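You operate a simulated robot arm through the tools that you are given. There is no shell and no other tool. Be economical: measure what you need, move in short steps, check, and stop when the job is done.

The job below is to be done with a simulated robot arm. You get a single attempt, and the scene is never put back.

TASK
Close up the gear table and put the brass plug in the drawer.
Fine: free the die half from the vise and lay it in the parts tray; drawer shut, yellow catch on the spray lever locked.

It is judged by the outcome, as a careful person would: the job done as asked, and still so three seconds after it is handed in. It fails if anything else is knocked over, pushed out of place, dropped, spilled or broken.

THE ROBOT
A 7-joint arm with a two-finger parallel gripper, fixed in place. Base frame: the origin is at the foot of the arm, x ahead of it, y to its left, z up. Lengths are in m, angles in rad, forces in N, time in s.
Its first joint turns from -2.304 to 2.304 rad. Payload 3.91 kg.
The tool frame sits at the grasp point between the pads (the TCP): z along the fingers, y along the line on which they close. The tips reach 0.03 m beyond it. Largest opening 0.11 m; finger width 0.02, thickness 0.01; the body of the gripper, 0.048 by 0.112 m, starts 0.055 m behind the TCP.
Orientation is told as [roll, pitch, yaw] about the base's x, y, z axes, in that order, counted from this pose: with the fingers straight down and closing along the base's y, the tool's x points along the base's -x, its y along +y and its z along -z.

THE INTERFACE
- The arm moves only by the tool nudge_tool. Its argument "targets" is a list of rows, each a list of 6 numbers: the shift along the base's x, y, z in mm, then the turn, a rotation vector about the base's x, y, z in rad. In form: [[dx, dy, dz, wx, wy, wz], ...]. A call has 1 to 8 rows; each row is the pose to reach, as a shift and turn from the pose commanded when the call began. "claw" is the gripper command, from -1 (shut) to 1 (fully open), values between in proportion, set as the call begins (left out, the last holds). Rows are played at 5 a second. More than 0.05 m and 0.15 rad between two rows, or a gripper value outside its range, and nothing of the call is played. Where a pose cannot be reached the arm comes as near as it can. A force on the tool above 40 N (or 10 N above the force at the start of the call, whichever is more), or a blocked arm, ends the call early, and 0.2 s more pass. The fingers move at their own pace (about 0.108 m/s each) and stop on an object; they squeeze with about 21 N. The grip force told is the motor's: it shows also when the fingers shut on nothing. Time passes only in rows, and 0.2 s behind the last, so rows that repeat a pose let the fingers close. The reply holds the time, the measured pose of the TCP, the force on the tool along the base axes, the opening and the grip force, in the units named above and with some noise, with the torque about the TCP (base axes, N m) and any sound that the robot's microphone picked up.
- Cameras (640 x 400 px; columns grow to the right, rows downward): "scene" is fixed at [0.393, -0.5018, 1.444]; the picture's right is [1.00, -0.00, 0.00], its down [-0.00, -0.39, -0.92] and it looks along [0.00, 0.92, -0.39] (base axes); focal length 326 px, centre (320, 200). "wrist" rides on the gripper at [0.072, 0.017, -0.103] in the tool frame; the picture's right is [-0.23, 0.97, 0.00], its down [-0.76, -0.18, -0.62] and it looks along [-0.61, -0.14, 0.78] (tool axes); focal length 222 px, centre (320, 200). There is no depth. A picture from a camera that has moved, and an enlarged one, comes with that camera's place and axes in the base frame and with its lens. The place of the scene camera against the robot may be out by one fixed shift of up to 0.025 m in any direction.
- get_image(camera): a new picture of that camera. No time passes.
- enlarge(camera, box): a new picture of the part [left, top, right, bottom] of that camera's present view, enlarged. No time passes.
- sign_off(): hands the job in; it is judged then, once.

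Go step by step. Nothing tells you positions but the pictures and the camera data: compare them with the known pose of the tool, close in by small moves and look again before you grip or let go. The budget is 120 turns and 76 pictures, counting those below and the enlarged ones. Unless the task says otherwise, let go and move clear before handing in.

The tools are called by a JSON object that holds its "fn" and its "kwargs". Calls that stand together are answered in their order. nudge_tool: Moves the arm, as the interface text tells. Its arguments: {"type":"object","properties":{"targets":{"type":"array"},"claw":{"type":"number"}},"required":["targets"]} The other tools are called the same way: get_image (camera) takes a picture; enlarge (camera, box) takes an enlarged picture of a part of a camera's view; sign_off () hands the job in.

At the start:

```text
time_s: 0.0
position: [0.5754, 0.4017, 1.3168]
tcp_rot: [0.002, 0.0, 0.0]
force: [0.6, -0.6, -0.6]
moment: [0.01, 0.03, -0.03]
grip_width: 0.1099
finger_force: 0.0
```

scene: 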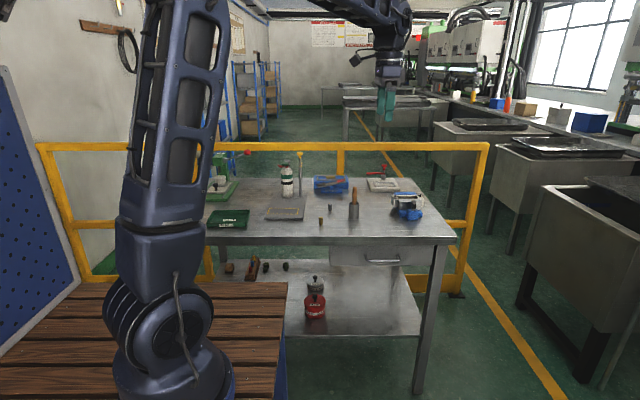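
wrist: 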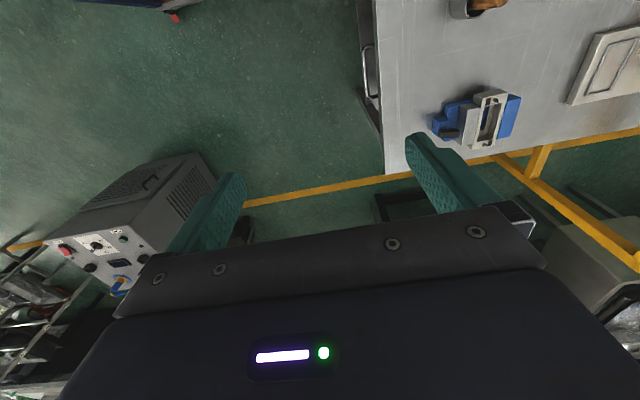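

I see a steel table with a drawer, a vise, trays and a spray device. I will look closer first.

{"fn": "enlarge", "kwargs": {"camera": "scene", "box": [200, 140, 330, 240]}}

{"fn": "enlarge", "kwargs": {"camera": "scene", "box": [310, 150, 460, 280]}}

{"fn": "enlarge", "kwargs": {"camera": "scene", "box": [200, 230, 440, 360]}}

```text
4.00 times, centred on (265, 190) of scene
camera zoom: at [0.393, -0.5018, 1.444], right [1.0, 0.0, 0.0], down [0.0, -0.39, -0.92], along [0.0, 0.92, -0.39], focal length 1306 px, centre (540, 240)
```

zoom: 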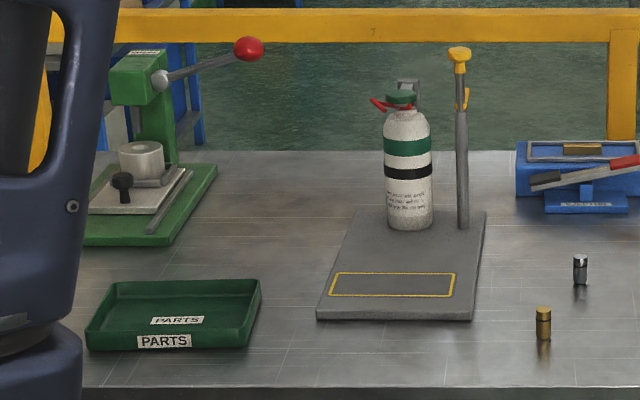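

```text
3.08 times, centred on (385, 215) of scene
camera zoom: at [0.393, -0.5018, 1.444], right [1.0, 0.0, 0.0], down [0.0, -0.39, -0.92], along [0.0, 0.92, -0.39], focal length 1004 px, centre (120, 154)
```

zoom: 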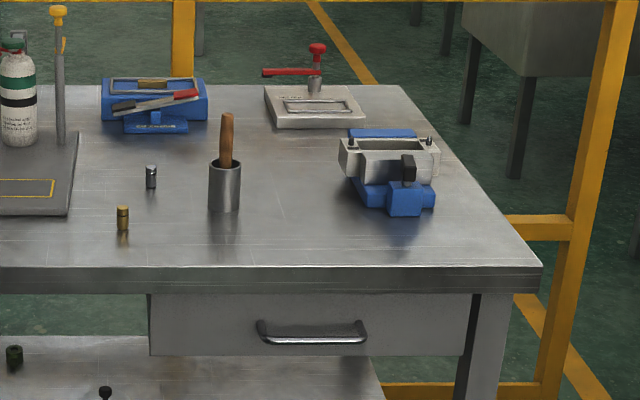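

```text
2.67 times, centred on (320, 295) of scene
camera zoom: at [0.393, -0.5018, 1.444], right [1.0, 0.0, 0.0], down [0.0, -0.39, -0.92], along [0.0, 0.92, -0.39], focal length 870 px, centre (320, -53)
```

zoom: 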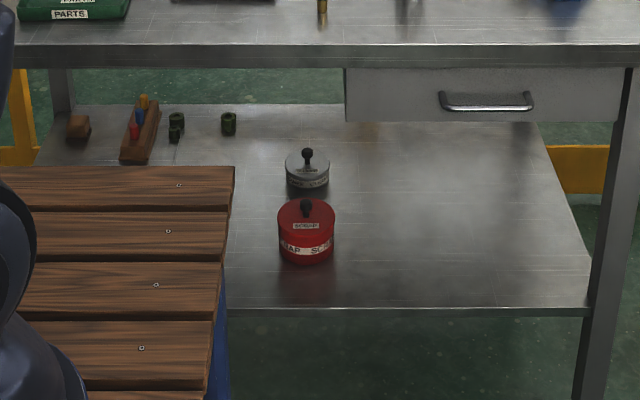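

The table lies on the +y side of the arm, its top at about z 0.8. I will turn the wrist camera to look toward +y over the table.

{"fn": "nudge_tool", "kwargs": {"targets": [[-20, 0, 0, 0, 0, 0.14], [-40, 0, 0, 0, 0, 0.28], [-60, 0, 0, 0, 0, 0.42], [-80, 0, 0, 0, 0, 0.56], [-100, 0, 0, 0, 0, 0.7], [-120, 0, 0, 0, 0, 0.84], [-140, 0, 0, 0, 0, 0.98], [-160, 0, 0, 0, 0, 1.12]]}}

{"fn": "nudge_tool", "kwargs": {"targets": [[-10, 0, -20, 0, 0, 0.1], [-20, 0, -40, 0, 0, 0.2], [-30, 0, -60, 0, 0, 0.3], [-40, 0, -80, 0, 0, 0.4], [-50, 0, -100, 0, 0, 0.45]]}}

{"fn": "get_image", "kwargs": {"camera": "wrist"}}

```text
time_s: 1.8
position: [0.4177, 0.4016, 1.3172]
tcp_rot: [0.0, 0.001, 1.124]
force: [0.8, -0.2, -0.2]
moment: [-0.02, 0.01, 0.03]
grip_width: 0.1102
finger_force: 0.2
```

```text
time_s: 3.0
position: [0.3656, 0.4021, 1.217]
tcp_rot: [-0.001, 0.001, 1.572]
force: [0.0, 1.2, -0.2]
moment: [-0.04, 0.0, 0.03]
grip_width: 0.1101
finger_force: 0.0
```

```text
70 pictures are left
camera wrist: at [0.3486, 0.3295, 1.3214], right [-0.97, 0.23, 0.0], down [0.18, 0.76, 0.62], along [0.14, 0.61, -0.78], focal length 222 px, centre (320, 200)
```

wrist: 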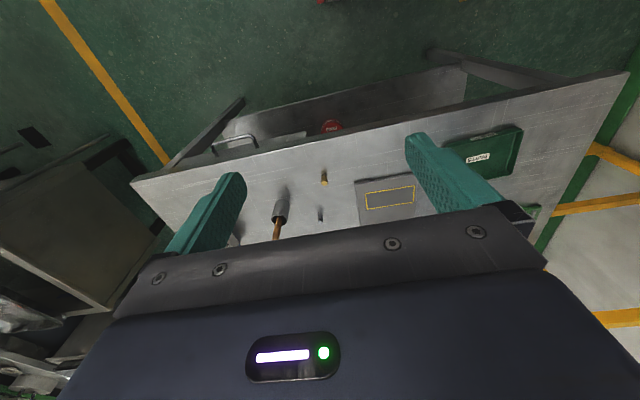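

The wrist camera looks past the pads. I will tilt it up toward +y to see the spray stand and the rear of the table.

{"fn": "nudge_tool", "kwargs": {"targets": [[0, 0, 0, 0.12, 0, 0], [0, 0, -10, 0.24, 0, 0], [0, 0, -20, 0.36, 0, 0], [0, 0, -30, 0.48, 0, 0], [0, 0, -40, 0.6, 0, 0]]}}

{"fn": "get_image", "kwargs": {"camera": "wrist"}}

```text
time_s: 4.2
position: [0.3655, 0.4016, 1.1762]
tcp_rot: [0.0, -0.603, 1.569]
force: [0.2, -0.1, 0.1]
moment: [-0.01, 0.02, -0.03]
grip_width: 0.11
finger_force: 0.0
```

```text
69 pictures are left
camera wrist: at [0.3485, 0.2838, 1.221], right [-0.97, 0.19, 0.13], down [0.18, 0.28, 0.94], along [0.14, 0.94, -0.3], focal length 222 px, centre (320, 200)
```

wrist: 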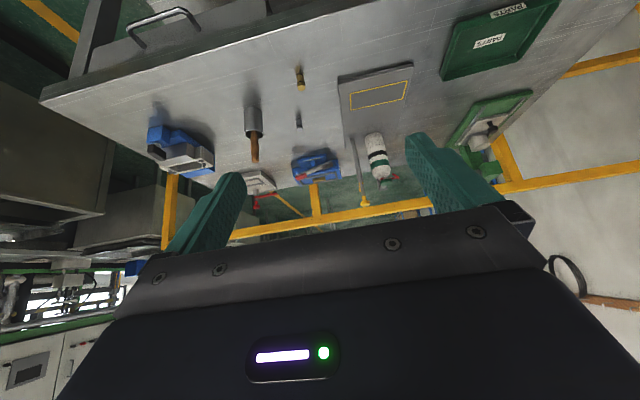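

A useful but upside-down view. I will enlarge the stand and the vise.

{"fn": "enlarge", "kwargs": {"camera": "wrist", "box": [330, 55, 430, 215]}}

{"fn": "enlarge", "kwargs": {"camera": "wrist", "box": [130, 100, 240, 200]}}

{"fn": "enlarge", "kwargs": {"camera": "scene", "box": [270, 145, 330, 195]}}

{"fn": "enlarge", "kwargs": {"camera": "scene", "box": [375, 175, 445, 235]}}

```text
2.50 times, centred on (380, 135) of wrist
camera zoom: at [0.3485, 0.2838, 1.221], right [-0.97, 0.19, 0.13], down [0.18, 0.28, 0.94], along [0.14, 0.94, -0.3], focal length 555 px, centre (170, 362)
```

zoom: 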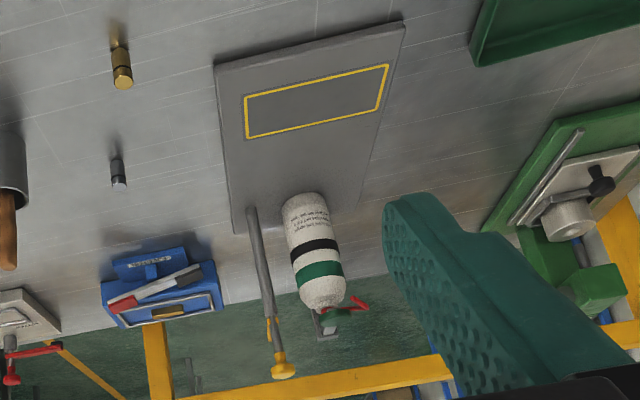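

```text
4.00 times, centred on (185, 150) of wrist
camera zoom: at [0.3485, 0.2838, 1.221], right [-0.97, 0.19, 0.13], down [0.18, 0.28, 0.94], along [0.14, 0.94, -0.3], focal length 888 px, centre (860, 400)
```

zoom: 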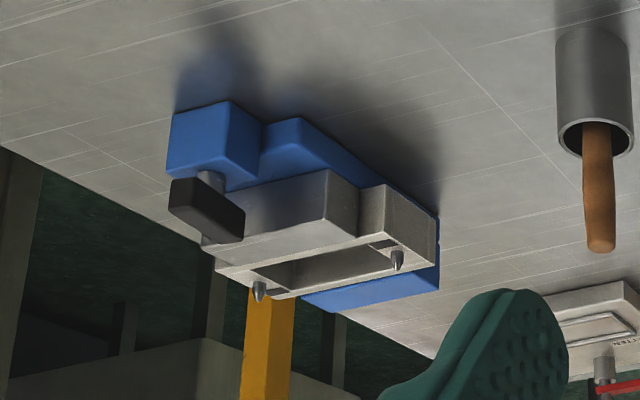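

```text
8.00 times, centred on (300, 170) of scene
camera zoom: at [0.393, -0.5018, 1.444], right [1.0, 0.0, 0.0], down [0.0, -0.39, -0.92], along [0.0, 0.92, -0.39], focal length 2611 px, centre (480, 440)
```

zoom: 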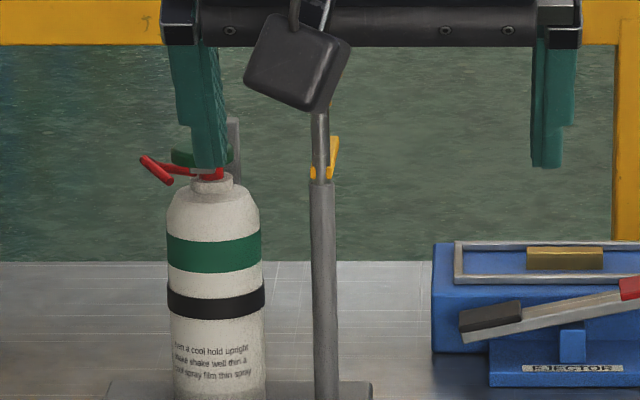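

```text
6.67 times, centred on (410, 205) of scene
camera zoom: at [0.393, -0.5018, 1.444], right [1.0, 0.0, 0.0], down [0.0, -0.39, -0.92], along [0.0, 0.92, -0.39], focal length 2176 px, centre (-280, 167)
```

zoom: 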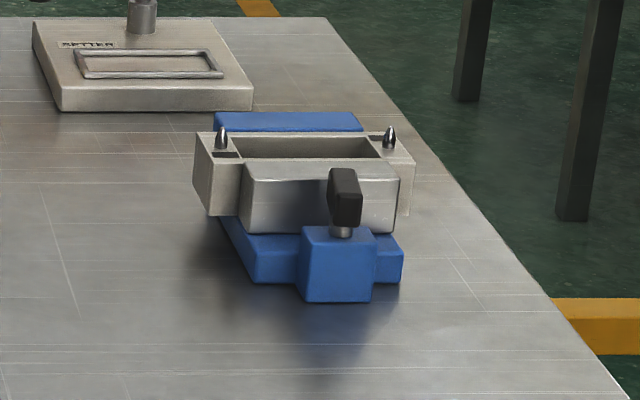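

I will shift right to look at the vise and the drawer from nearer.

{"fn": "nudge_tool", "kwargs": {"targets": [[45, 10, 0, 0, 0, 0], [90, 20, 0, -0.05, 0, 0], [135, 30, -10, -0.1, 0, 0], [180, 40, -20, -0.15, 0, 0], [225, 50, -30, -0.2, 0, 0], [270, 60, -40, -0.25, 0, 0], [300, 60, -60, -0.3, 0, 0]]}}

{"fn": "get_image", "kwargs": {"camera": "wrist"}}

{"fn": "get_image", "kwargs": {"camera": "scene"}}

```text
time_s: 5.8
position: [0.6691, 0.46, 1.1197]
tcp_rot: [0.0, -0.301, 1.567]
force: [-0.4, 0.3, 1.3]
moment: [-0.01, -0.04, 0.0]
grip_width: 0.1095
finger_force: 0.1
```

```text
64 pictures are left
camera wrist: at [0.6507, 0.3602, 1.1982], right [-0.97, 0.22, 0.07], down [0.18, 0.54, 0.82], along [0.14, 0.81, -0.57], focal length 222 px, centre (320, 200)
```

wrist: 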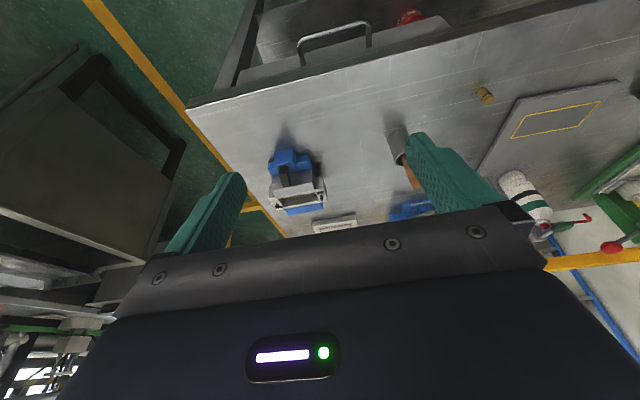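

```text
63 pictures are left
```

scene: 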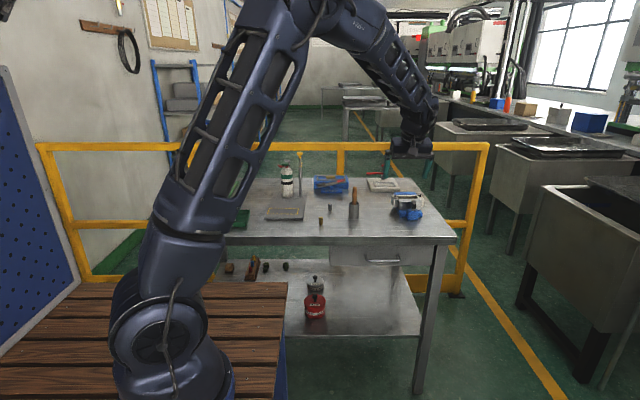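

Brass plug is at about (0.404, 0.622), table top about z 0.845, vise about (0.75, 0.65–0.70). Zooming on the vise and drawer.

{"fn": "enlarge", "kwargs": {"camera": "wrist", "box": [245, 130, 345, 230]}}

{"fn": "enlarge", "kwargs": {"camera": "wrist", "box": [220, 0, 460, 120]}}

```text
4.00 times, centred on (295, 180) of wrist
camera zoom: at [0.6507, 0.3602, 1.1982], right [-0.97, 0.22, 0.07], down [0.18, 0.54, 0.82], along [0.14, 0.81, -0.57], focal length 888 px, centre (420, 280)
```

zoom: 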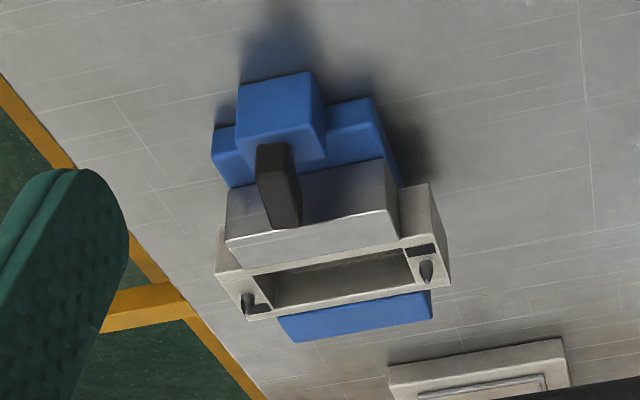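

```text
2.67 times, centred on (340, 60) of wrist
camera zoom: at [0.6507, 0.3602, 1.1982], right [-0.97, 0.22, 0.07], down [0.18, 0.54, 0.82], along [0.14, 0.81, -0.57], focal length 592 px, centre (267, 573)
```

zoom: 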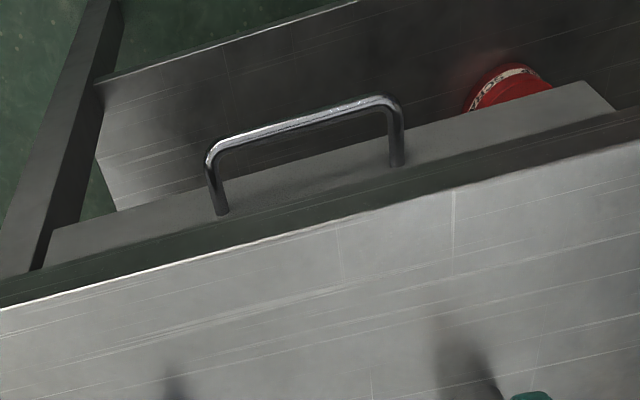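

I will go nearer to the vise to understand its black handle.

{"fn": "nudge_tool", "kwargs": {"targets": [[15, 15, -15, 0, 0, 0], [30, 30, -30, 0, 0, 0], [45, 45, -45, 0, 0, 0], [60, 55, -60, 0, 0, 0]]}}

{"fn": "get_image", "kwargs": {"camera": "wrist"}}

{"fn": "enlarge", "kwargs": {"camera": "wrist", "box": [230, 100, 410, 210]}}

```text
time_s: 6.8
position: [0.7271, 0.5166, 1.0598]
tcp_rot: [0.0, -0.301, 1.571]
force: [-0.3, -0.2, 1.2]
moment: [0.0, -0.04, -0.03]
grip_width: 0.1099
finger_force: 0.1
```

```text
60 pictures are left
camera wrist: at [0.7089, 0.416, 1.1371], right [-0.97, 0.22, 0.07], down [0.18, 0.54, 0.82], along [0.14, 0.81, -0.57], focal length 222 px, centre (320, 200)
```

wrist: 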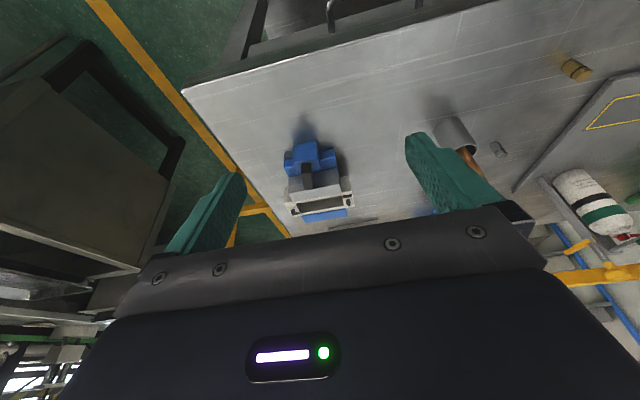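

```text
3.56 times, centred on (320, 155) of wrist
camera zoom: at [0.7089, 0.416, 1.1371], right [-0.97, 0.22, 0.07], down [0.18, 0.54, 0.82], along [0.14, 0.81, -0.57], focal length 790 px, centre (320, 360)
```

zoom: 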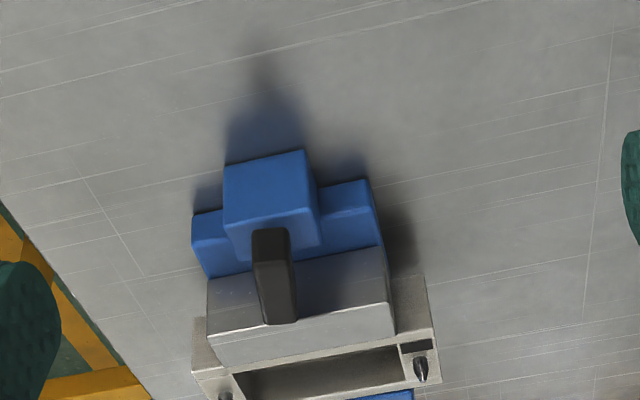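

The handle looks like an upright black block on a shaft, but I need a side view. I will turn to look along +x, keeping above the mallet.

{"fn": "nudge_tool", "kwargs": {"targets": [[-20, 0, 20, -0.1, 0, 0], [-40, 0, 40, -0.2, 0, 0], [-60, 0, 60, -0.3, 0, 0]]}}

{"fn": "nudge_tool", "kwargs": {"targets": [[-20, 0, 0, 0, 0, -0.14], [-40, 0, 0, 0, 0, -0.28], [-60, 0, 0, 0, 0, -0.42], [-80, 20, 0, 0, 0, -0.56], [-100, 30, 0, 0, 0, -0.7], [-110, 40, 0, 0, 0, -0.84], [-110, 60, 0, 0, 0, -0.98], [-110, 70, 0, 0, 0, -1.1]]}}

{"fn": "nudge_tool", "kwargs": {"targets": [[0, 0, 0, 0, 0, -0.14], [0, 0, 0, 0, 0, -0.28], [0, 0, 0, 0, 0, -0.42], [0, 0, 0, 0, 0, -0.47]]}}

{"fn": "nudge_tool", "kwargs": {"targets": [[0, 0, -10, 0, -0.14, 0], [0, 0, -20, 0, -0.28, 0], [0, 0, -30, 0, -0.42, 0], [0, 0, -40, 0, -0.56, 0]]}}

{"fn": "get_image", "kwargs": {"camera": "wrist"}}

```text
time_s: 7.6
position: [0.6678, 0.5177, 1.1166]
tcp_rot: [0.0, 0.003, 1.569]
force: [-0.2, 0.3, -0.1]
moment: [0.07, 0.04, 0.01]
grip_width: 0.1097
finger_force: 0.1
```

```text
time_s: 9.4
position: [0.5569, 0.588, 1.1178]
tcp_rot: [0.002, 0.0, 0.467]
force: [0.7, -0.2, 0.8]
moment: [0.04, 0.0, 0.02]
grip_width: 0.1097
finger_force: 0.1
```

```text
time_s: 10.4
position: [0.5561, 0.5873, 1.116]
tcp_rot: [-0.001, 0.0, -0.003]
force: [0.4, -0.4, 0.6]
moment: [0.01, -0.01, 0.02]
grip_width: 0.1099
finger_force: 0.1
```

```text
time_s: 11.4
position: [0.5577, 0.5875, 1.0783]
tcp_rot: [0.001, -0.562, -0.001]
force: [0.8, -0.2, -0.1]
moment: [0.03, 0.03, 0.03]
grip_width: 0.1103
finger_force: 0.1
```

```text
58 pictures are left
camera wrist: at [0.4406, 0.6039, 1.127], right [0.19, 0.97, 0.12], down [0.31, -0.18, 0.93], along [0.93, -0.14, -0.34], focal length 222 px, centre (320, 200)
```

wrist: 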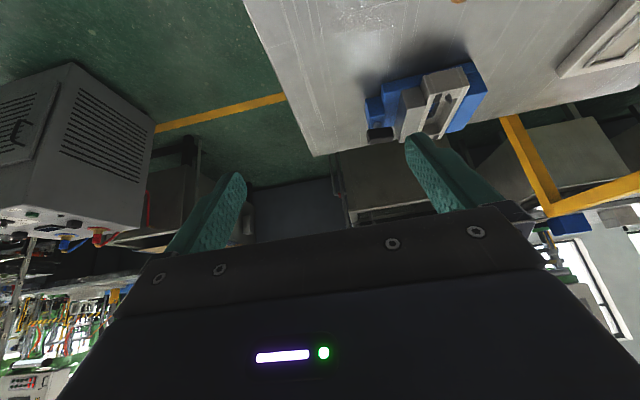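

{"fn": "enlarge", "kwargs": {"camera": "wrist", "box": [345, 50, 505, 150]}}

```text
4.00 times, centred on (425, 100) of wrist
camera zoom: at [0.4406, 0.6039, 1.127], right [0.19, 0.97, 0.12], down [0.31, -0.18, 0.93], along [0.93, -0.14, -0.34], focal length 888 px, centre (-100, 600)
```

zoom: 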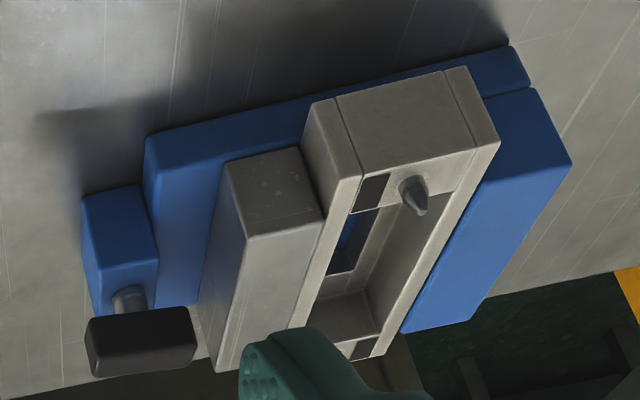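

Now it is clear: a short bar handle (about (0.767, 0.646–0.689, 0.915)) on a vertical shaft near (0.767, 0.665), and the die half between the jaws at about (0.765, 0.72). I will move above the handle with the fingers closing along x.

{"fn": "nudge_tool", "kwargs": {"targets": [[0, 0, 10, 0, 0.14, 0], [0, 0, 20, 0, 0.28, 0], [0, 0, 30, 0, 0.42, 0], [0, 0, 40, 0, 0.56, 0]]}}

{"fn": "nudge_tool", "kwargs": {"targets": [[25, 0, 0, 0, 0, 0.14], [50, 0, 0, 0, 0, 0.28], [75, 0, 0, 0, 0, 0.42], [100, 0, 0, 0, 0, 0.56], [125, 0, 0, 0, 0, 0.7], [150, 0, 0, 0, 0, 0.84], [175, 0, 0, 0, 0, 0.98], [200, 0, -10, 0, 0, 1.12]]}}

{"fn": "nudge_tool", "kwargs": {"targets": [[0, 20, 0, 0, 0, 0.14], [0, 40, 0, 0, 0, 0.28], [5, 60, -20, 0, 0, 0.42], [10, 70, -40, 0, 0, 0.45], [10, 75, -80, 0, 0, 0.45]]}}

{"fn": "get_image", "kwargs": {"camera": "wrist"}}

```text
time_s: 12.4
position: [0.5556, 0.5863, 1.1163]
tcp_rot: [-0.001, 0.001, 0.001]
force: [0.6, 0.6, -0.2]
moment: [0.0, -0.01, -0.03]
grip_width: 0.1102
finger_force: 0.2
```

```text
time_s: 14.2
position: [0.7586, 0.5876, 1.1071]
tcp_rot: [0.0, -0.002, 1.122]
force: [-0.7, -0.1, 0.2]
moment: [-0.04, -0.01, 0.0]
grip_width: 0.1101
finger_force: 0.1
```

```text
time_s: 15.4
position: [0.7658, 0.6608, 1.0253]
tcp_rot: [-0.001, -0.001, 1.571]
force: [0.6, 0.1, 1.4]
moment: [0.0, -0.04, 0.0]
grip_width: 0.1099
finger_force: 0.1
```

```text
56 pictures are left
camera wrist: at [0.7488, 0.589, 1.1297], right [-0.97, 0.23, 0.0], down [0.18, 0.76, 0.62], along [0.14, 0.61, -0.78], focal length 222 px, centre (320, 200)
```

wrist: 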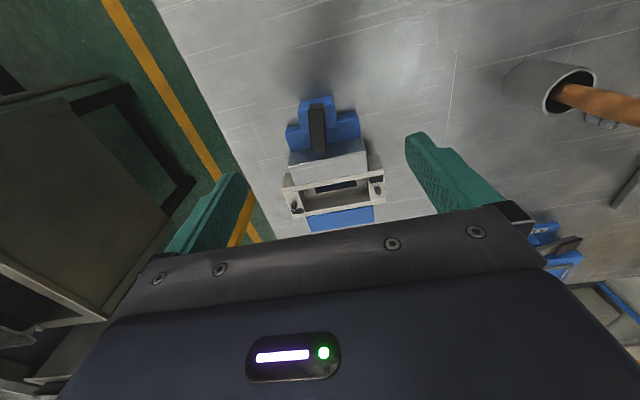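

{"fn": "enlarge", "kwargs": {"camera": "wrist", "box": [260, 85, 400, 245]}}

```text
2.50 times, centred on (330, 165) of wrist
camera zoom: at [0.7488, 0.589, 1.1297], right [-0.97, 0.23, 0.0], down [0.18, 0.76, 0.62], along [0.14, 0.61, -0.78], focal length 555 px, centre (295, 288)
```

zoom: 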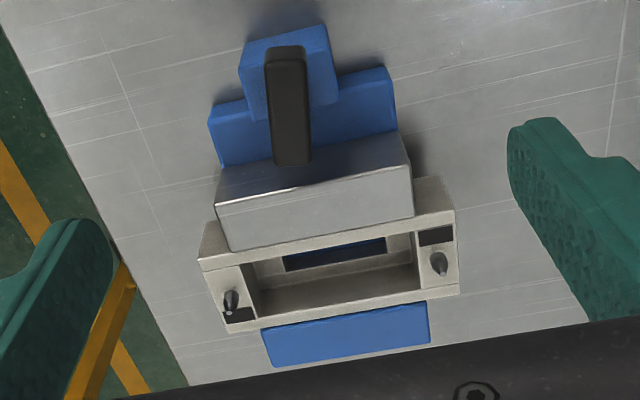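

The arm reaches here. The handle axis is near (0.768, 0.665). I descend around the bar with tips just above the blue block, then close.

{"fn": "nudge_tool", "kwargs": {"targets": [[2, 4, -30, 0, 0, 0], [2, 4, -60, 0, 0, 0], [2, 4, -80, 0, 0, 0], [2, 4, -92, 0, 0, 0]], "claw": 0.3}}

{"fn": "get_image", "kwargs": {"camera": "wrist"}}

```text
time_s: 16.4
position: [0.7693, 0.6681, 0.9326]
tcp_rot: [0.001, 0.0, 1.57]
force: [0.2, -0.3, 0.4]
moment: [-0.01, -0.02, -0.03]
grip_width: 0.0715
finger_force: 0.1
```

```text
54 pictures are left
camera wrist: at [0.751, 0.5947, 1.0372], right [-0.97, 0.23, 0.0], down [0.18, 0.76, 0.62], along [0.14, 0.61, -0.78], focal length 222 px, centre (320, 200)
```

wrist: 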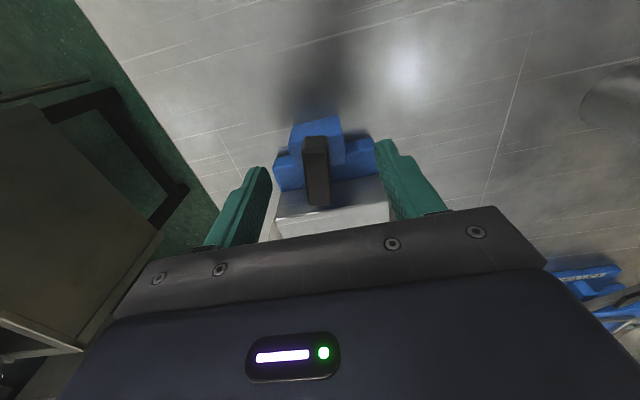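

The bar sits between the pads at pad depth. Closing on it.

{"fn": "nudge_tool", "kwargs": {"targets": [[0, 0, -3, 0, 0, 0], [0, 0, -3, 0, 0, 0], [0, 0, -3, 0, 0, 0]], "claw": -1}}

{"fn": "nudge_tool", "kwargs": {"targets": [[0, 0, 0, 0, 0, 0.08], [0, 0, 0, 0, 0, 0.16], [0, 0, 0, 0, 0, 0.16]]}}

```text
time_s: 17.2
position: [0.7698, 0.6666, 0.9306]
tcp_rot: [-0.003, 0.001, 1.568]
force: [13.3, -0.2, 2.4]
moment: [-0.07, -0.11, -0.07]
grip_width: 0.0162
finger_force: 44.9
```

```text
time_s: 18.0
position: [0.7701, 0.6664, 0.9301]
tcp_rot: [-0.003, 0.0, 1.727]
force: [28.2, 7.3, -1.3]
moment: [0.26, -0.36, -0.02]
grip_width: 0.0158
finger_force: 45.4
```

{"fn": "nudge_tool", "kwargs": {"targets": [[3, 1, 0, 0, 0, 0], [3, 1, 0, 0, 0, 0]]}}

{"fn": "enlarge", "kwargs": {"camera": "wrist", "box": [240, 100, 400, 220]}}

```text
time_s: 18.6
position: [0.7705, 0.6651, 0.9304]
tcp_rot: [0.004, 0.005, 1.729]
force: [-8.8, -27.3, -1.2]
moment: [-0.9, -0.41, 0.04]
grip_width: 0.0159
finger_force: 44.9
```

```text
3.33 times, centred on (320, 160) of wrist
camera zoom: at [0.7648, 0.5926, 1.0351], right [-1.0, 0.07, 0.0], down [0.06, 0.78, 0.62], along [0.04, 0.62, -0.78], focal length 740 px, centre (320, 333)
```

zoom: 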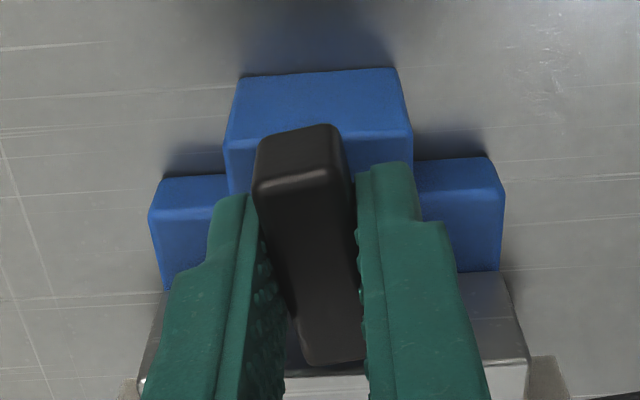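

The bar turns with the gripper. I will relieve the side load and keep turning in small steps.

{"fn": "nudge_tool", "kwargs": {"targets": [[-1, -2, 0, 0, 0, 0], [-1, -2, 0, 0, 0, 0.07], [-1, -2, 0, 0, 0, 0.14], [-1, -2, 0, 0, 0, 0.14]]}}

```text
time_s: 19.6
position: [0.7704, 0.6667, 0.93]
tcp_rot: [0.0, -0.002, 1.87]
force: [3.1, 5.2, -10.2]
moment: [1.32, 0.15, 0.0]
grip_width: 0.0158
finger_force: 44.8
```

{"fn": "nudge_tool", "kwargs": {"targets": [[0, 0, -1, 0, 0, 0.1], [0, 0, -1, 0, 0, 0.2], [0, 0, -1, 0, 0, 0.3], [0, 0, -1, 0, 0, 0.4], [0, 0, -1, 0, 0, 0.4]]}}

```text
time_s: 20.8
position: [0.7708, 0.6669, 0.9298]
tcp_rot: [-0.002, -0.001, 2.271]
force: [10.1, 33.2, -2.4]
moment: [0.87, 0.21, 0.02]
grip_width: 0.0159
finger_force: 44.7
```

{"fn": "nudge_tool", "kwargs": {"targets": [[1, 2.5, 0, 0, 0, 0], [1, 2.5, 0, 0, 0, 0.1], [1, 2.5, 0, 0, 0, 0.2], [1, 2.5, 0, 0, 0, 0.2]]}}

{"fn": "enlarge", "kwargs": {"camera": "wrist", "box": [220, 80, 420, 230]}}

```text
time_s: 21.8
position: [0.7708, 0.6667, 0.9297]
tcp_rot: [0.002, 0.001, 2.471]
force: [-20.4, -21.1, 3.2]
moment: [-0.88, -0.76, 0.03]
grip_width: 0.0158
finger_force: 44.9
```

```text
2.67 times, centred on (320, 155) of wrist
camera zoom: at [0.8165, 0.6088, 1.035], right [-0.78, -0.62, 0.0], down [-0.49, 0.61, 0.62], along [-0.39, 0.49, -0.78], focal length 592 px, centre (320, 320)
```

zoom: 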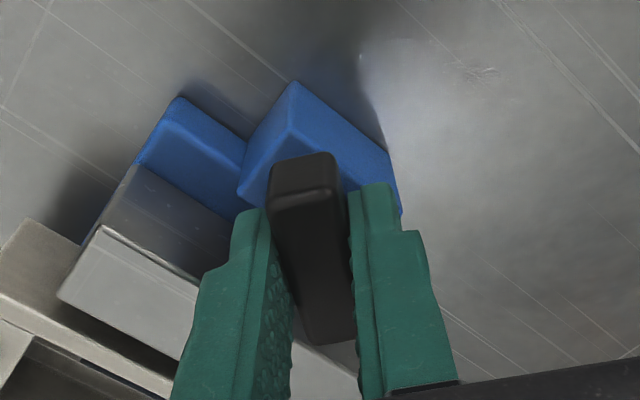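

{"fn": "nudge_tool", "kwargs": {"targets": [[-2, -2, 0, 0, 0, 0], [-2, -2, 0, 0, 0, 0.1], [-2, -2, 0, 0, 0, 0.2], [-2, -2, 0, 0, 0, 0.3], [-2, -2, 0, 0, 0, 0.4], [-2, -2, 0, 0, 0, 0.4]]}}

```text
time_s: 22.9
position: [0.7715, 0.6669, 0.9305]
tcp_rot: [-0.004, 0.0, 2.811]
force: [11.9, 16.0, -7.3]
moment: [0.01, 0.45, -0.02]
grip_width: 0.0158
finger_force: 44.8
stopped in row 5: the force on the tool passed its limit at 42 N (the readings are from after the stop); the commanded pose is now the measured one
```

{"fn": "nudge_tool", "kwargs": {"targets": [[0.5, 0.5, 0, 0, 0, 0], [0.5, 0.5, 0, 0, 0, 0.08], [0.5, 0.5, 0, 0, 0, 0.08]]}}

{"fn": "enlarge", "kwargs": {"camera": "wrist", "box": [200, 80, 440, 240]}}

```text
time_s: 23.7
position: [0.7711, 0.6681, 0.93]
tcp_rot: [-0.003, 0.0, 2.891]
force: [1.9, 6.3, -10.0]
moment: [-0.54, -1.21, -0.01]
grip_width: 0.0158
finger_force: 45.1
```

```text
2.50 times, centred on (320, 160) of wrist
camera zoom: at [0.8362, 0.6326, 1.0349], right [-0.46, -0.89, 0.0], down [-0.69, 0.36, 0.62], along [-0.55, 0.29, -0.78], focal length 555 px, centre (320, 300)
```

zoom: 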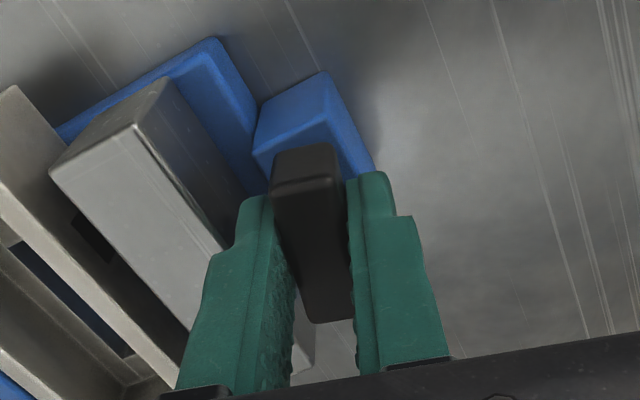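

The jaw appears to be opening. Continue toward a full quarter turn.

{"fn": "nudge_tool", "kwargs": {"targets": [[0, 0, 0, 0, 0, 0.08], [0, 0, 0, 0, 0, 0.16], [0, 0, 0, 0, 0, 0.24], [0, 0, 0, 0, 0, 0.24]]}}

```text
time_s: 24.7
position: [0.7706, 0.6671, 0.9308]
tcp_rot: [-0.001, -0.001, 3.131]
force: [4.3, 3.0, -20.4]
moment: [-0.3, -0.95, -0.04]
grip_width: 0.0159
finger_force: 45.1
```

{"fn": "nudge_tool", "kwargs": {"targets": [[0, 0, -1, 0, 0, 0.08], [0, 0, -1, 0, 0, 0.15], [0, 0, -1, 0, 0, 0.15]]}}

{"fn": "get_image", "kwargs": {"camera": "wrist"}}

{"fn": "enlarge", "kwargs": {"camera": "scene", "box": [375, 175, 445, 235]}}

```text
time_s: 25.5
position: [0.7709, 0.6669, 0.9308]
tcp_rot: [-0.004, 0.003, -3.003]
force: [-2.8, -3.0, -6.5]
moment: [-0.4, 0.63, -0.97]
grip_width: 0.0188
finger_force: 44.9
```

```text
50 pictures are left
camera wrist: at [0.844, 0.6603, 1.0356], right [-0.09, -1.0, 0.0], down [-0.78, 0.07, 0.62], along [-0.62, 0.06, -0.78], focal length 222 px, centre (320, 200)
```

wrist: 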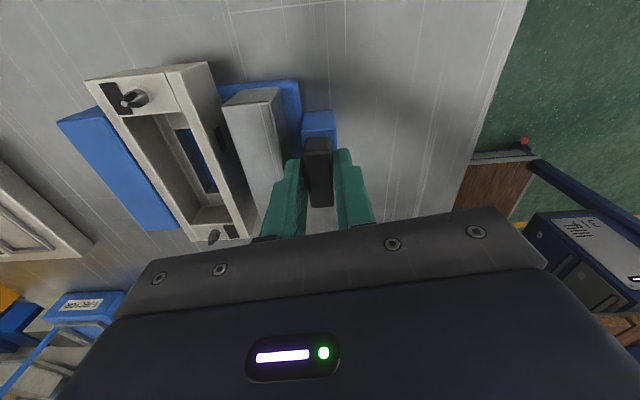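

```text
6.67 times, centred on (410, 205) of scene
camera zoom: at [0.393, -0.5018, 1.444], right [1.0, 0.0, 0.0], down [0.0, -0.39, -0.92], along [0.0, 0.92, -0.39], focal length 2176 px, centre (-280, 167)
```

zoom: 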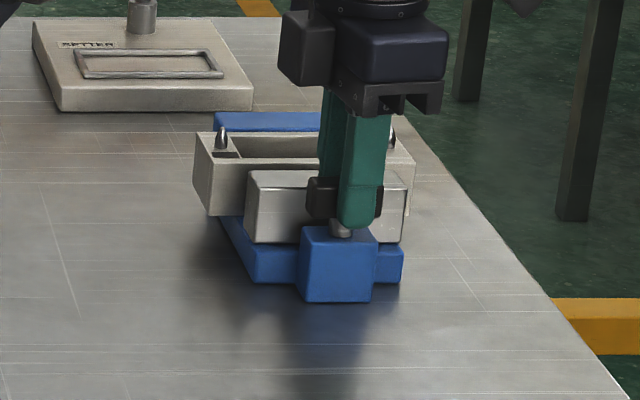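

The lever hit its stop at a quarter turn and the jaw has opened. I ease back, open slightly and lift.

{"fn": "nudge_tool", "kwargs": {"targets": [[0, 0, 0, 0, 0, -0.12], [0, 0, 0, 0, 0, -0.12]]}}

{"fn": "nudge_tool", "kwargs": {"targets": [[0, 0, 0, 0, 0, 0], [0, 0, 0, 0, 0, 0], [0, 0, 20, 0, 0, 0], [0, 0, 45, 0, 0, 0], [0, 0, 70, 0, 0, 0], [0, 0, 100, 0, 0, 0]], "claw": -0.4}}

{"fn": "get_image", "kwargs": {"camera": "wrist"}}

```text
time_s: 26.1
position: [0.7698, 0.6672, 0.9318]
tcp_rot: [-0.005, 0.001, -3.123]
force: [-0.7, 7.9, 1.5]
moment: [-0.28, 0.24, -0.88]
grip_width: 0.0162
finger_force: 45.0
```

```text
time_s: 27.5
position: [0.77, 0.668, 1.0299]
tcp_rot: [-0.003, -0.001, -3.123]
force: [0.6, -0.1, 0.1]
moment: [0.01, 0.0, 0.01]
grip_width: 0.0329
finger_force: 0.2
```

```text
48 pictures are left
camera wrist: at [0.8415, 0.6515, 1.1342], right [-0.21, -0.98, 0.0], down [-0.77, 0.16, 0.62], along [-0.61, 0.13, -0.78], focal length 222 px, centre (320, 200)
```

wrist: 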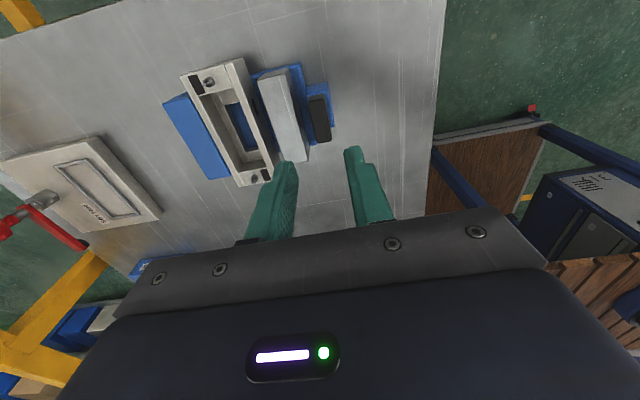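

{"fn": "enlarge", "kwargs": {"camera": "wrist", "box": [150, 40, 350, 200]}}

```text
2.50 times, centred on (250, 120) of wrist
camera zoom: at [0.8415, 0.6515, 1.1342], right [-0.21, -0.98, 0.0], down [-0.77, 0.16, 0.62], along [-0.61, 0.13, -0.78], focal length 555 px, centre (495, 400)
```

zoom: 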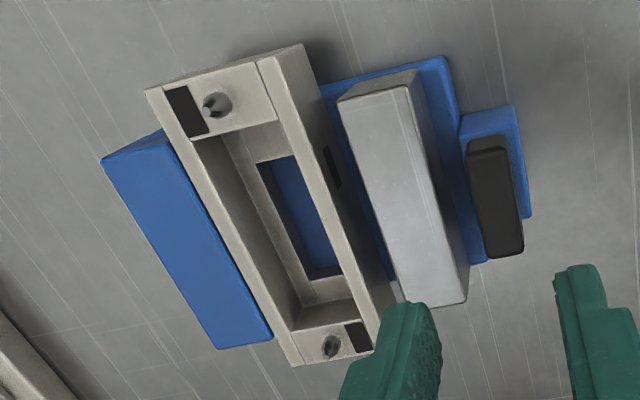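

The die top is at about z 0.904, spanning x 0.707–0.831 and y 0.739–0.786, with a 22 mm gap in front. I plan to grip its front wall, one finger in the cavity and one in the gap. First I check reach above it.

{"fn": "nudge_tool", "kwargs": {"targets": [[0, 25, 0, 0, 0, -0.018], [-1, 50, 0, 0, 0, -0.018], [-1, 74, -10, 0, 0, -0.018], [-1, 74, -30, 0, 0, -0.018], [-1, 74, -30, 0, 0, -0.018]], "claw": -0.7}}

{"fn": "get_image", "kwargs": {"camera": "wrist"}}

```text
time_s: 28.7
position: [0.7694, 0.7397, 0.9992]
tcp_rot: [-0.002, 0.0, -3.142]
force: [-0.5, -0.4, 0.0]
moment: [-0.07, -0.01, 0.02]
grip_width: 0.0164
finger_force: 0.1
out of reach, approached as far as the arm can: row 3, 4
```

```text
46 pictures are left
camera wrist: at [0.8403, 0.7223, 1.1043], right [-0.23, -0.97, 0.0], down [-0.76, 0.18, 0.62], along [-0.61, 0.14, -0.78], focal length 222 px, centre (320, 200)
```

wrist: 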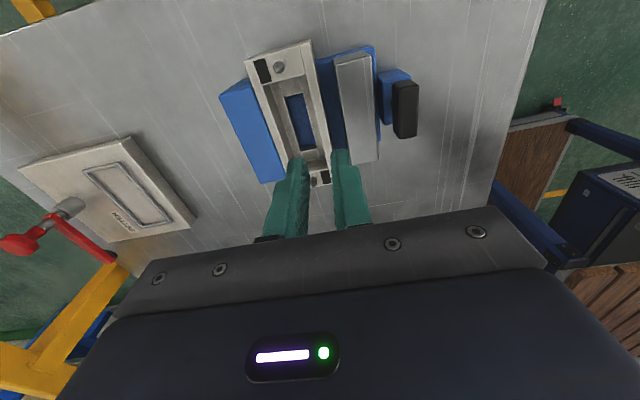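

{"fn": "enlarge", "kwargs": {"camera": "wrist", "box": [210, 30, 430, 230]}}

```text
2.00 times, centred on (320, 130) of wrist
camera zoom: at [0.8403, 0.7223, 1.1043], right [-0.23, -0.97, 0.0], down [-0.76, 0.18, 0.62], along [-0.61, 0.14, -0.78], focal length 444 px, centre (320, 340)
```

zoom: 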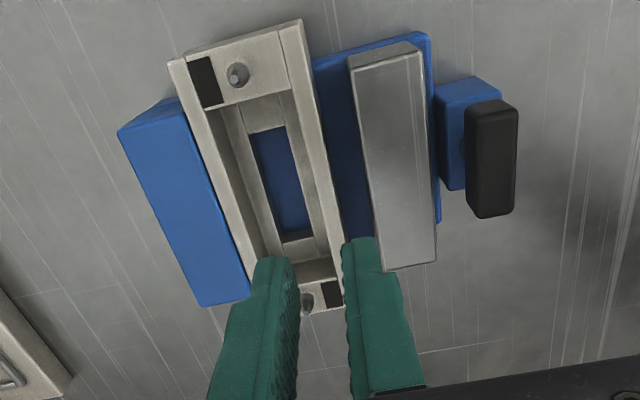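

Front wall measures y≈0.7345–0.742 with jaw edge at 0.718. I narrow the fingers and descend to just above the die to verify alignment.

{"fn": "nudge_tool", "kwargs": {"targets": [[0, -1, -20, 0, 0, 0], [0, -1, -40, 0, 0, 0], [0, -1, -58, 0, 0, 0], [0, -1, -58, 0, 0, 0]], "claw": -0.764}}

{"fn": "enlarge", "kwargs": {"camera": "wrist", "box": [220, 60, 420, 210]}}

```text
time_s: 29.7
position: [0.7745, 0.7409, 0.9426]
tcp_rot: [-0.002, 0.0, 3.143]
force: [0.2, -0.5, -0.9]
moment: [0.02, -0.01, -0.02]
grip_width: 0.0129
finger_force: 0.0
```

```text
2.67 times, centred on (320, 135) of wrist
camera zoom: at [0.8451, 0.7245, 1.0467], right [-0.23, -0.97, 0.0], down [-0.76, 0.18, 0.62], along [-0.61, 0.14, -0.78], focal length 592 px, centre (320, 373)
```

zoom: 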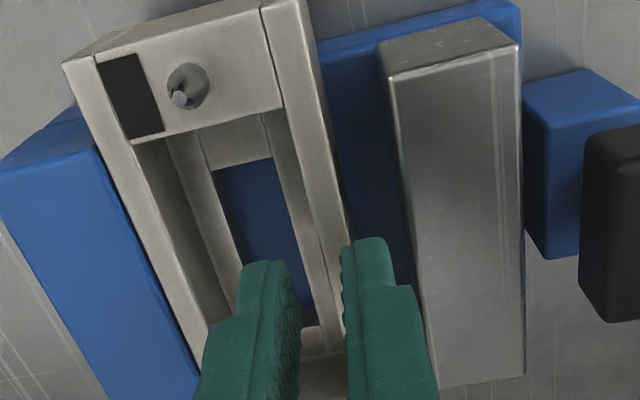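

The wall centre is at about y 0.7355, so I shift 5 mm back before lowering, then descend.

{"fn": "nudge_tool", "kwargs": {"targets": [[-3, -3, 0, 0, 0, 0], [-5, -5, 0, 0, 0, 0], [-5, -5, 0, 0, 0, 0]]}}

{"fn": "enlarge", "kwargs": {"camera": "wrist", "box": [260, 100, 400, 210]}}

```text
time_s: 30.5
position: [0.7723, 0.7424, 0.9434]
tcp_rot: [-0.003, -0.001, 3.141]
force: [0.4, -0.6, -0.3]
moment: [-0.01, -0.03, -0.02]
grip_width: 0.013
finger_force: 0.0
out of reach, approached as far as the arm can: row 1, 2, 3
```

```text
3.64 times, centred on (330, 155) of wrist
camera zoom: at [0.8441, 0.7253, 1.0473], right [-0.23, -0.97, 0.0], down [-0.76, 0.18, 0.62], along [-0.61, 0.14, -0.78], focal length 808 px, centre (284, 364)
```

zoom: 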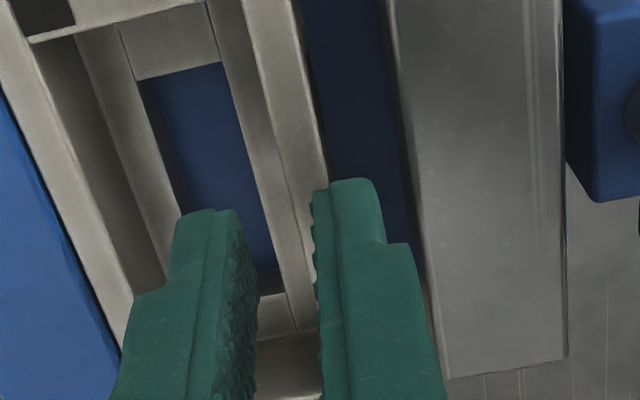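

At the edge of reach; I tilt the tool about y (pads stay parallel to the wall) to bring the wrist nearer.

{"fn": "nudge_tool", "kwargs": {"targets": [[0, 0, 15, 0, -0.06, 0], [0, -4, 20, 0, -0.14, 0], [-3, -6, 20, 0, -0.22, 0], [-3, -6, 20, 0, -0.25, 0], [-3, -6, 20, 0, -0.25, 0]]}}

```text
time_s: 31.7
position: [0.79, 0.7648, 0.9683]
tcp_rot: [-0.002, 0.251, -3.143]
force: [0.3, -0.9, -0.1]
moment: [0.01, 0.02, 0.01]
grip_width: 0.0128
finger_force: 0.0
out of reach, approached as far as the arm can: row 1, 2, 3, 4, 5
```

The arm seems caught at its straightened pose. I pull back inward and up to bend it again.

{"fn": "nudge_tool", "kwargs": {"targets": [[-15, -15, 25, 0, 0, 0], [-30, -30, 50, 0, 0, 0], [-50, -50, 60, 0, 0, 0], [-70, -70, 60, 0, 0, 0], [-70, -70, 60, 0, 0, 0]]}}

```text
time_s: 32.9
position: [0.7688, 0.7657, 1.0395]
tcp_rot: [-0.002, 0.248, 3.14]
force: [-0.8, -0.2, 0.0]
moment: [0.04, -0.01, -0.01]
grip_width: 0.0127
finger_force: 0.1
out of reach, approached as far as the arm can: row 1, 2, 3, 4, 5
```

{"fn": "get_image", "kwargs": {"camera": "scene"}}

```text
42 pictures are left
```

scene: 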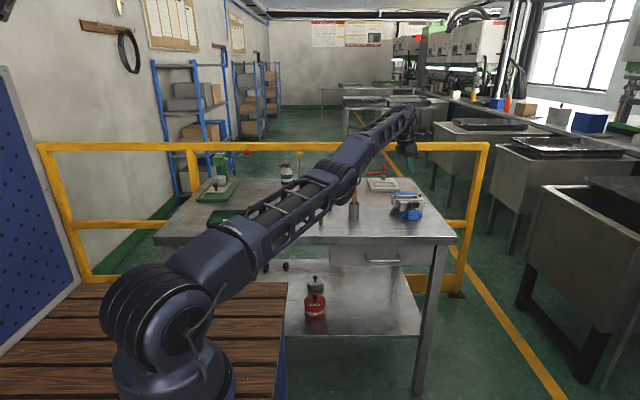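

The arm is fully straight. I back out toward the earlier good pose above the handle.

{"fn": "nudge_tool", "kwargs": {"targets": [[-10, -30, 10, 0, 0.12, 0], [-20, -60, 20, 0, 0.25, 0], [-40, -90, 40, 0, 0.25, 0], [-60, -120, 60, 0, 0.25, 0], [-60, -120, 60, 0, 0.25, 0]]}}

```text
time_s: 34.1
position: [0.7587, 0.7106, 1.1224]
tcp_rot: [-0.001, 0.0, -3.142]
force: [0.3, 0.3, 0.4]
moment: [-0.01, -0.01, 0.03]
grip_width: 0.013
finger_force: 0.0
out of reach, approached as far as the arm can: row 1, 2, 3, 4, 5
```

{"fn": "nudge_tool", "kwargs": {"targets": [[0, 0, 40, 0, 0, 0], [-20, -20, 80, 0, 0, 0], [-40, -40, 120, 0, 0, 0], [-60, -60, 150, 0, 0, 0], [-80, -80, 150, 0, 0, 0], [-80, -80, 150, 0, 0, 0]]}}

```text
time_s: 35.5
position: [0.7115, 0.6715, 1.2868]
tcp_rot: [-0.002, 0.001, -3.142]
force: [-0.2, -0.1, -0.3]
moment: [0.0, -0.03, 0.01]
grip_width: 0.013
finger_force: 0.0
out of reach, approached as far as the arm can: row 1, 3, 4, 5, 6
```

{"fn": "nudge_tool", "kwargs": {"targets": [[0, 0, 0, 0, 0, -0.14], [0, 0, 0, 0, 0, -0.28], [0, 0, 0, 0, 0, -0.42], [0, 0, 0, 0, 0, -0.56], [0, 0, 0, 0, 0, -0.7], [0, 0, 0, 0, 0, -0.84], [0, 0, 0, 0, 0, -0.98], [0, 0, 0, 0, 0, -1.1]]}}

{"fn": "get_image", "kwargs": {"camera": "scene"}}

```text
time_s: 37.3
position: [0.7126, 0.6699, 1.2865]
tcp_rot: [-0.002, 0.0, 2.04]
force: [0.2, -0.2, -0.4]
moment: [0.0, 0.01, -0.01]
grip_width: 0.0129
finger_force: 0.1
out of reach, approached as far as the arm can: row 3
```

```text
41 pictures are left
```

scene: 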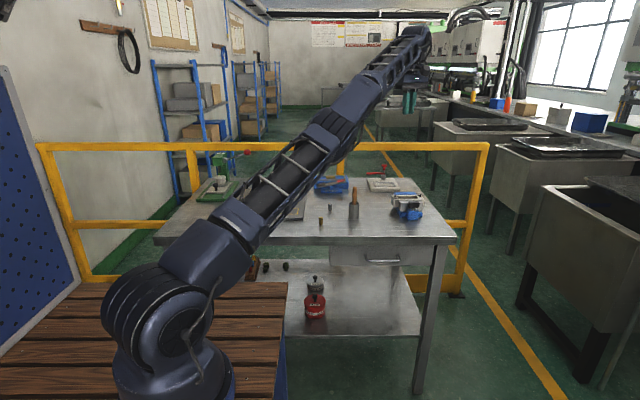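

{"fn": "nudge_tool", "kwargs": {"targets": [[-25, -25, 0, 0, 0, 0], [-50, -50, 0, 0, 0, 0], [-75, -75, 0, 0, 0, 0], [-100, -100, 0, 0, 0, 0], [-125, -125, 0, 0, 0, 0], [-150, -150, 0, 0, 0, 0], [-175, -175, 0, 0, 0, 0], [-175, -175, 0, 0, 0, 0]]}}

```text
time_s: 39.3
position: [0.6587, 0.6009, 1.3358]
tcp_rot: [-0.146, -0.164, 1.995]
force: [1.7, 1.0, -1.1]
moment: [0.07, 0.09, 0.0]
grip_width: 0.013
finger_force: 0.0
out of reach, approached as far as the arm can: row 1, 2, 3, 4, 5, 6
stopped in row 8: the arm was blocked; the commanded pose is now the measured one
```

{"fn": "get_image", "kwargs": {"camera": "scene"}}

{"fn": "nudge_tool", "kwargs": {"targets": [[0, 0, 0, 0, 0, 0], [0, 0, 0, 0, 0, 0]]}}

```text
40 pictures are left
```

scene: 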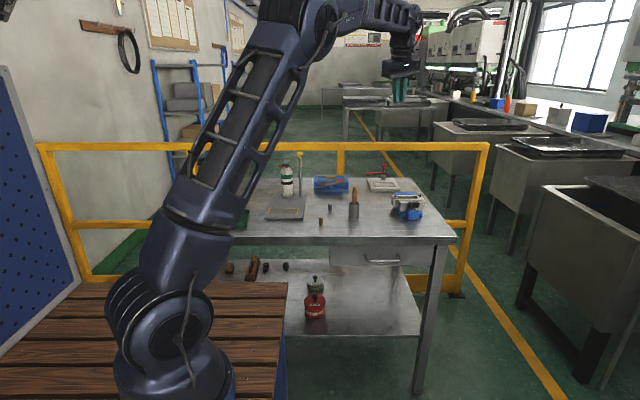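

```text
time_s: 39.9
position: [0.6564, 0.6026, 1.3387]
tcp_rot: [-0.15, -0.166, 1.998]
force: [0.8, 0.1, -0.1]
moment: [0.03, 0.01, 0.01]
grip_width: 0.0127
finger_force: 0.1
```

The elbow is bent properly again. I level the tool, turn to yaw π and add the outward tilt before going out again.

{"fn": "nudge_tool", "kwargs": {"targets": [[0, 0, -10, -0.1, 0.033, 0], [0, 0, -20, -0.213, 0.067, 0], [0, 0, -40, -0.213, 0.067, 0]]}}

{"fn": "nudge_tool", "kwargs": {"targets": [[0, 0, -20, 0, 0, 0.14], [0, 0, -40, 0, 0, 0.28], [0, 0, -60, 0, 0, 0.42], [0, 0, -80, 0, 0, 0.56], [0, 0, -100, 0, 0, 0.7], [0, 0, -120, 0, 0, 0.84], [0, 0, -140, 0, 0, 0.98], [0, 0, -150, 0, 0, 1.12]]}}

```text
time_s: 40.7
position: [0.6552, 0.5993, 1.2972]
tcp_rot: [-0.001, 0.002, 1.987]
force: [-0.4, 0.1, 0.1]
moment: [0.02, 0.0, -0.03]
grip_width: 0.0129
finger_force: 0.1
```

```text
time_s: 42.5
position: [0.6564, 0.6016, 1.1489]
tcp_rot: [0.0, 0.0, 3.109]
force: [-0.1, 0.6, 0.0]
moment: [-0.02, 0.02, 0.03]
grip_width: 0.0129
finger_force: 0.1
```

{"fn": "nudge_tool", "kwargs": {"targets": [[0, 0, 0, 0, 0, 0.033], [10, 10, 0, 0, -0.12, 0.033], [20, 20, -10, 0, -0.24, 0.033], [30, 30, -20, 0, -0.36, 0.033], [30, 30, -20, 0, -0.36, 0.033]]}}

{"fn": "nudge_tool", "kwargs": {"targets": [[15, 20, -30, 0, 0, 0], [30, 40, -60, 0, 0, 0], [50, 65, -90, 0, 0, 0], [70, 90, -120, 0, 0, 0], [80, 104, -140, 0, 0, 0], [80, 104, -140, 0, 0, 0]]}}

{"fn": "get_image", "kwargs": {"camera": "wrist"}}

```text
time_s: 43.7
position: [0.6859, 0.6315, 1.1294]
tcp_rot: [-0.008, 0.363, 3.139]
force: [-0.1, 0.4, 0.2]
moment: [0.01, -0.01, 0.05]
grip_width: 0.0131
finger_force: 0.0
```

```text
time_s: 45.1
position: [0.7658, 0.7352, 0.987]
tcp_rot: [-0.01, 0.362, 3.138]
force: [0.1, -0.2, 0.6]
moment: [-0.01, 0.03, 0.02]
grip_width: 0.0131
finger_force: 0.1
```

```text
39 pictures are left
camera wrist: at [0.7968, 0.7175, 1.11], right [-0.21, -0.97, -0.09], down [-0.93, 0.18, 0.32], along [-0.29, 0.15, -0.94], focal length 222 px, centre (320, 200)
```

wrist: 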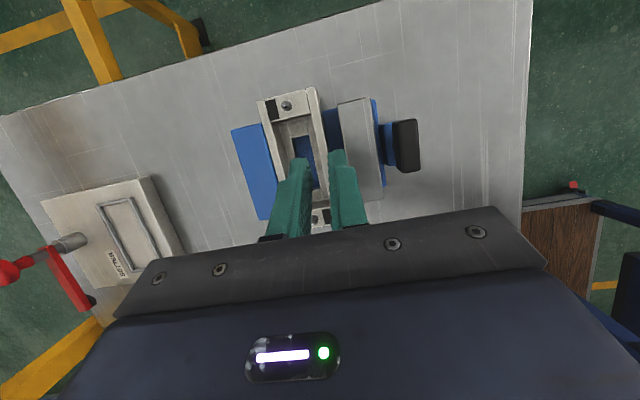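

Reached without trouble. Lower to just above the die and check.

{"fn": "nudge_tool", "kwargs": {"targets": [[-2, 0, -20, 0.005, 0, 0], [-3, 0, -42, 0.01, 0, 0], [-3, 0, -42, 0.01, 0, 0]]}}

{"fn": "enlarge", "kwargs": {"camera": "wrist", "box": [220, 80, 420, 230]}}

```text
time_s: 45.9
position: [0.7631, 0.7367, 0.947]
tcp_rot: [-0.02, 0.361, 3.136]
force: [0.1, 0.1, -0.5]
moment: [-0.01, 0.03, 0.02]
grip_width: 0.0127
finger_force: 0.2
```

```text
2.67 times, centred on (320, 155) of wrist
camera zoom: at [0.793, 0.7162, 1.0699], right [-0.21, -0.97, -0.1], down [-0.93, 0.17, 0.32], along [-0.29, 0.16, -0.94], focal length 592 px, centre (320, 320)
```

zoom: 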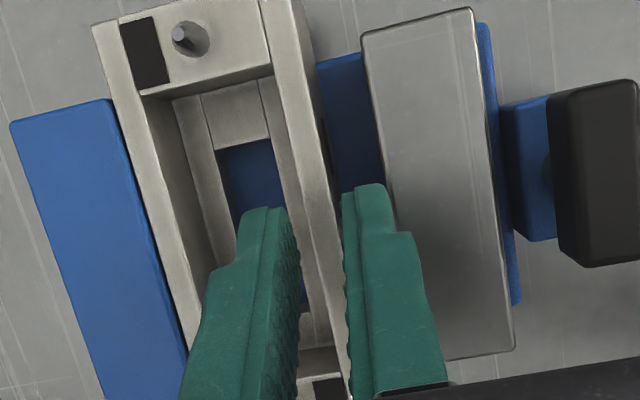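

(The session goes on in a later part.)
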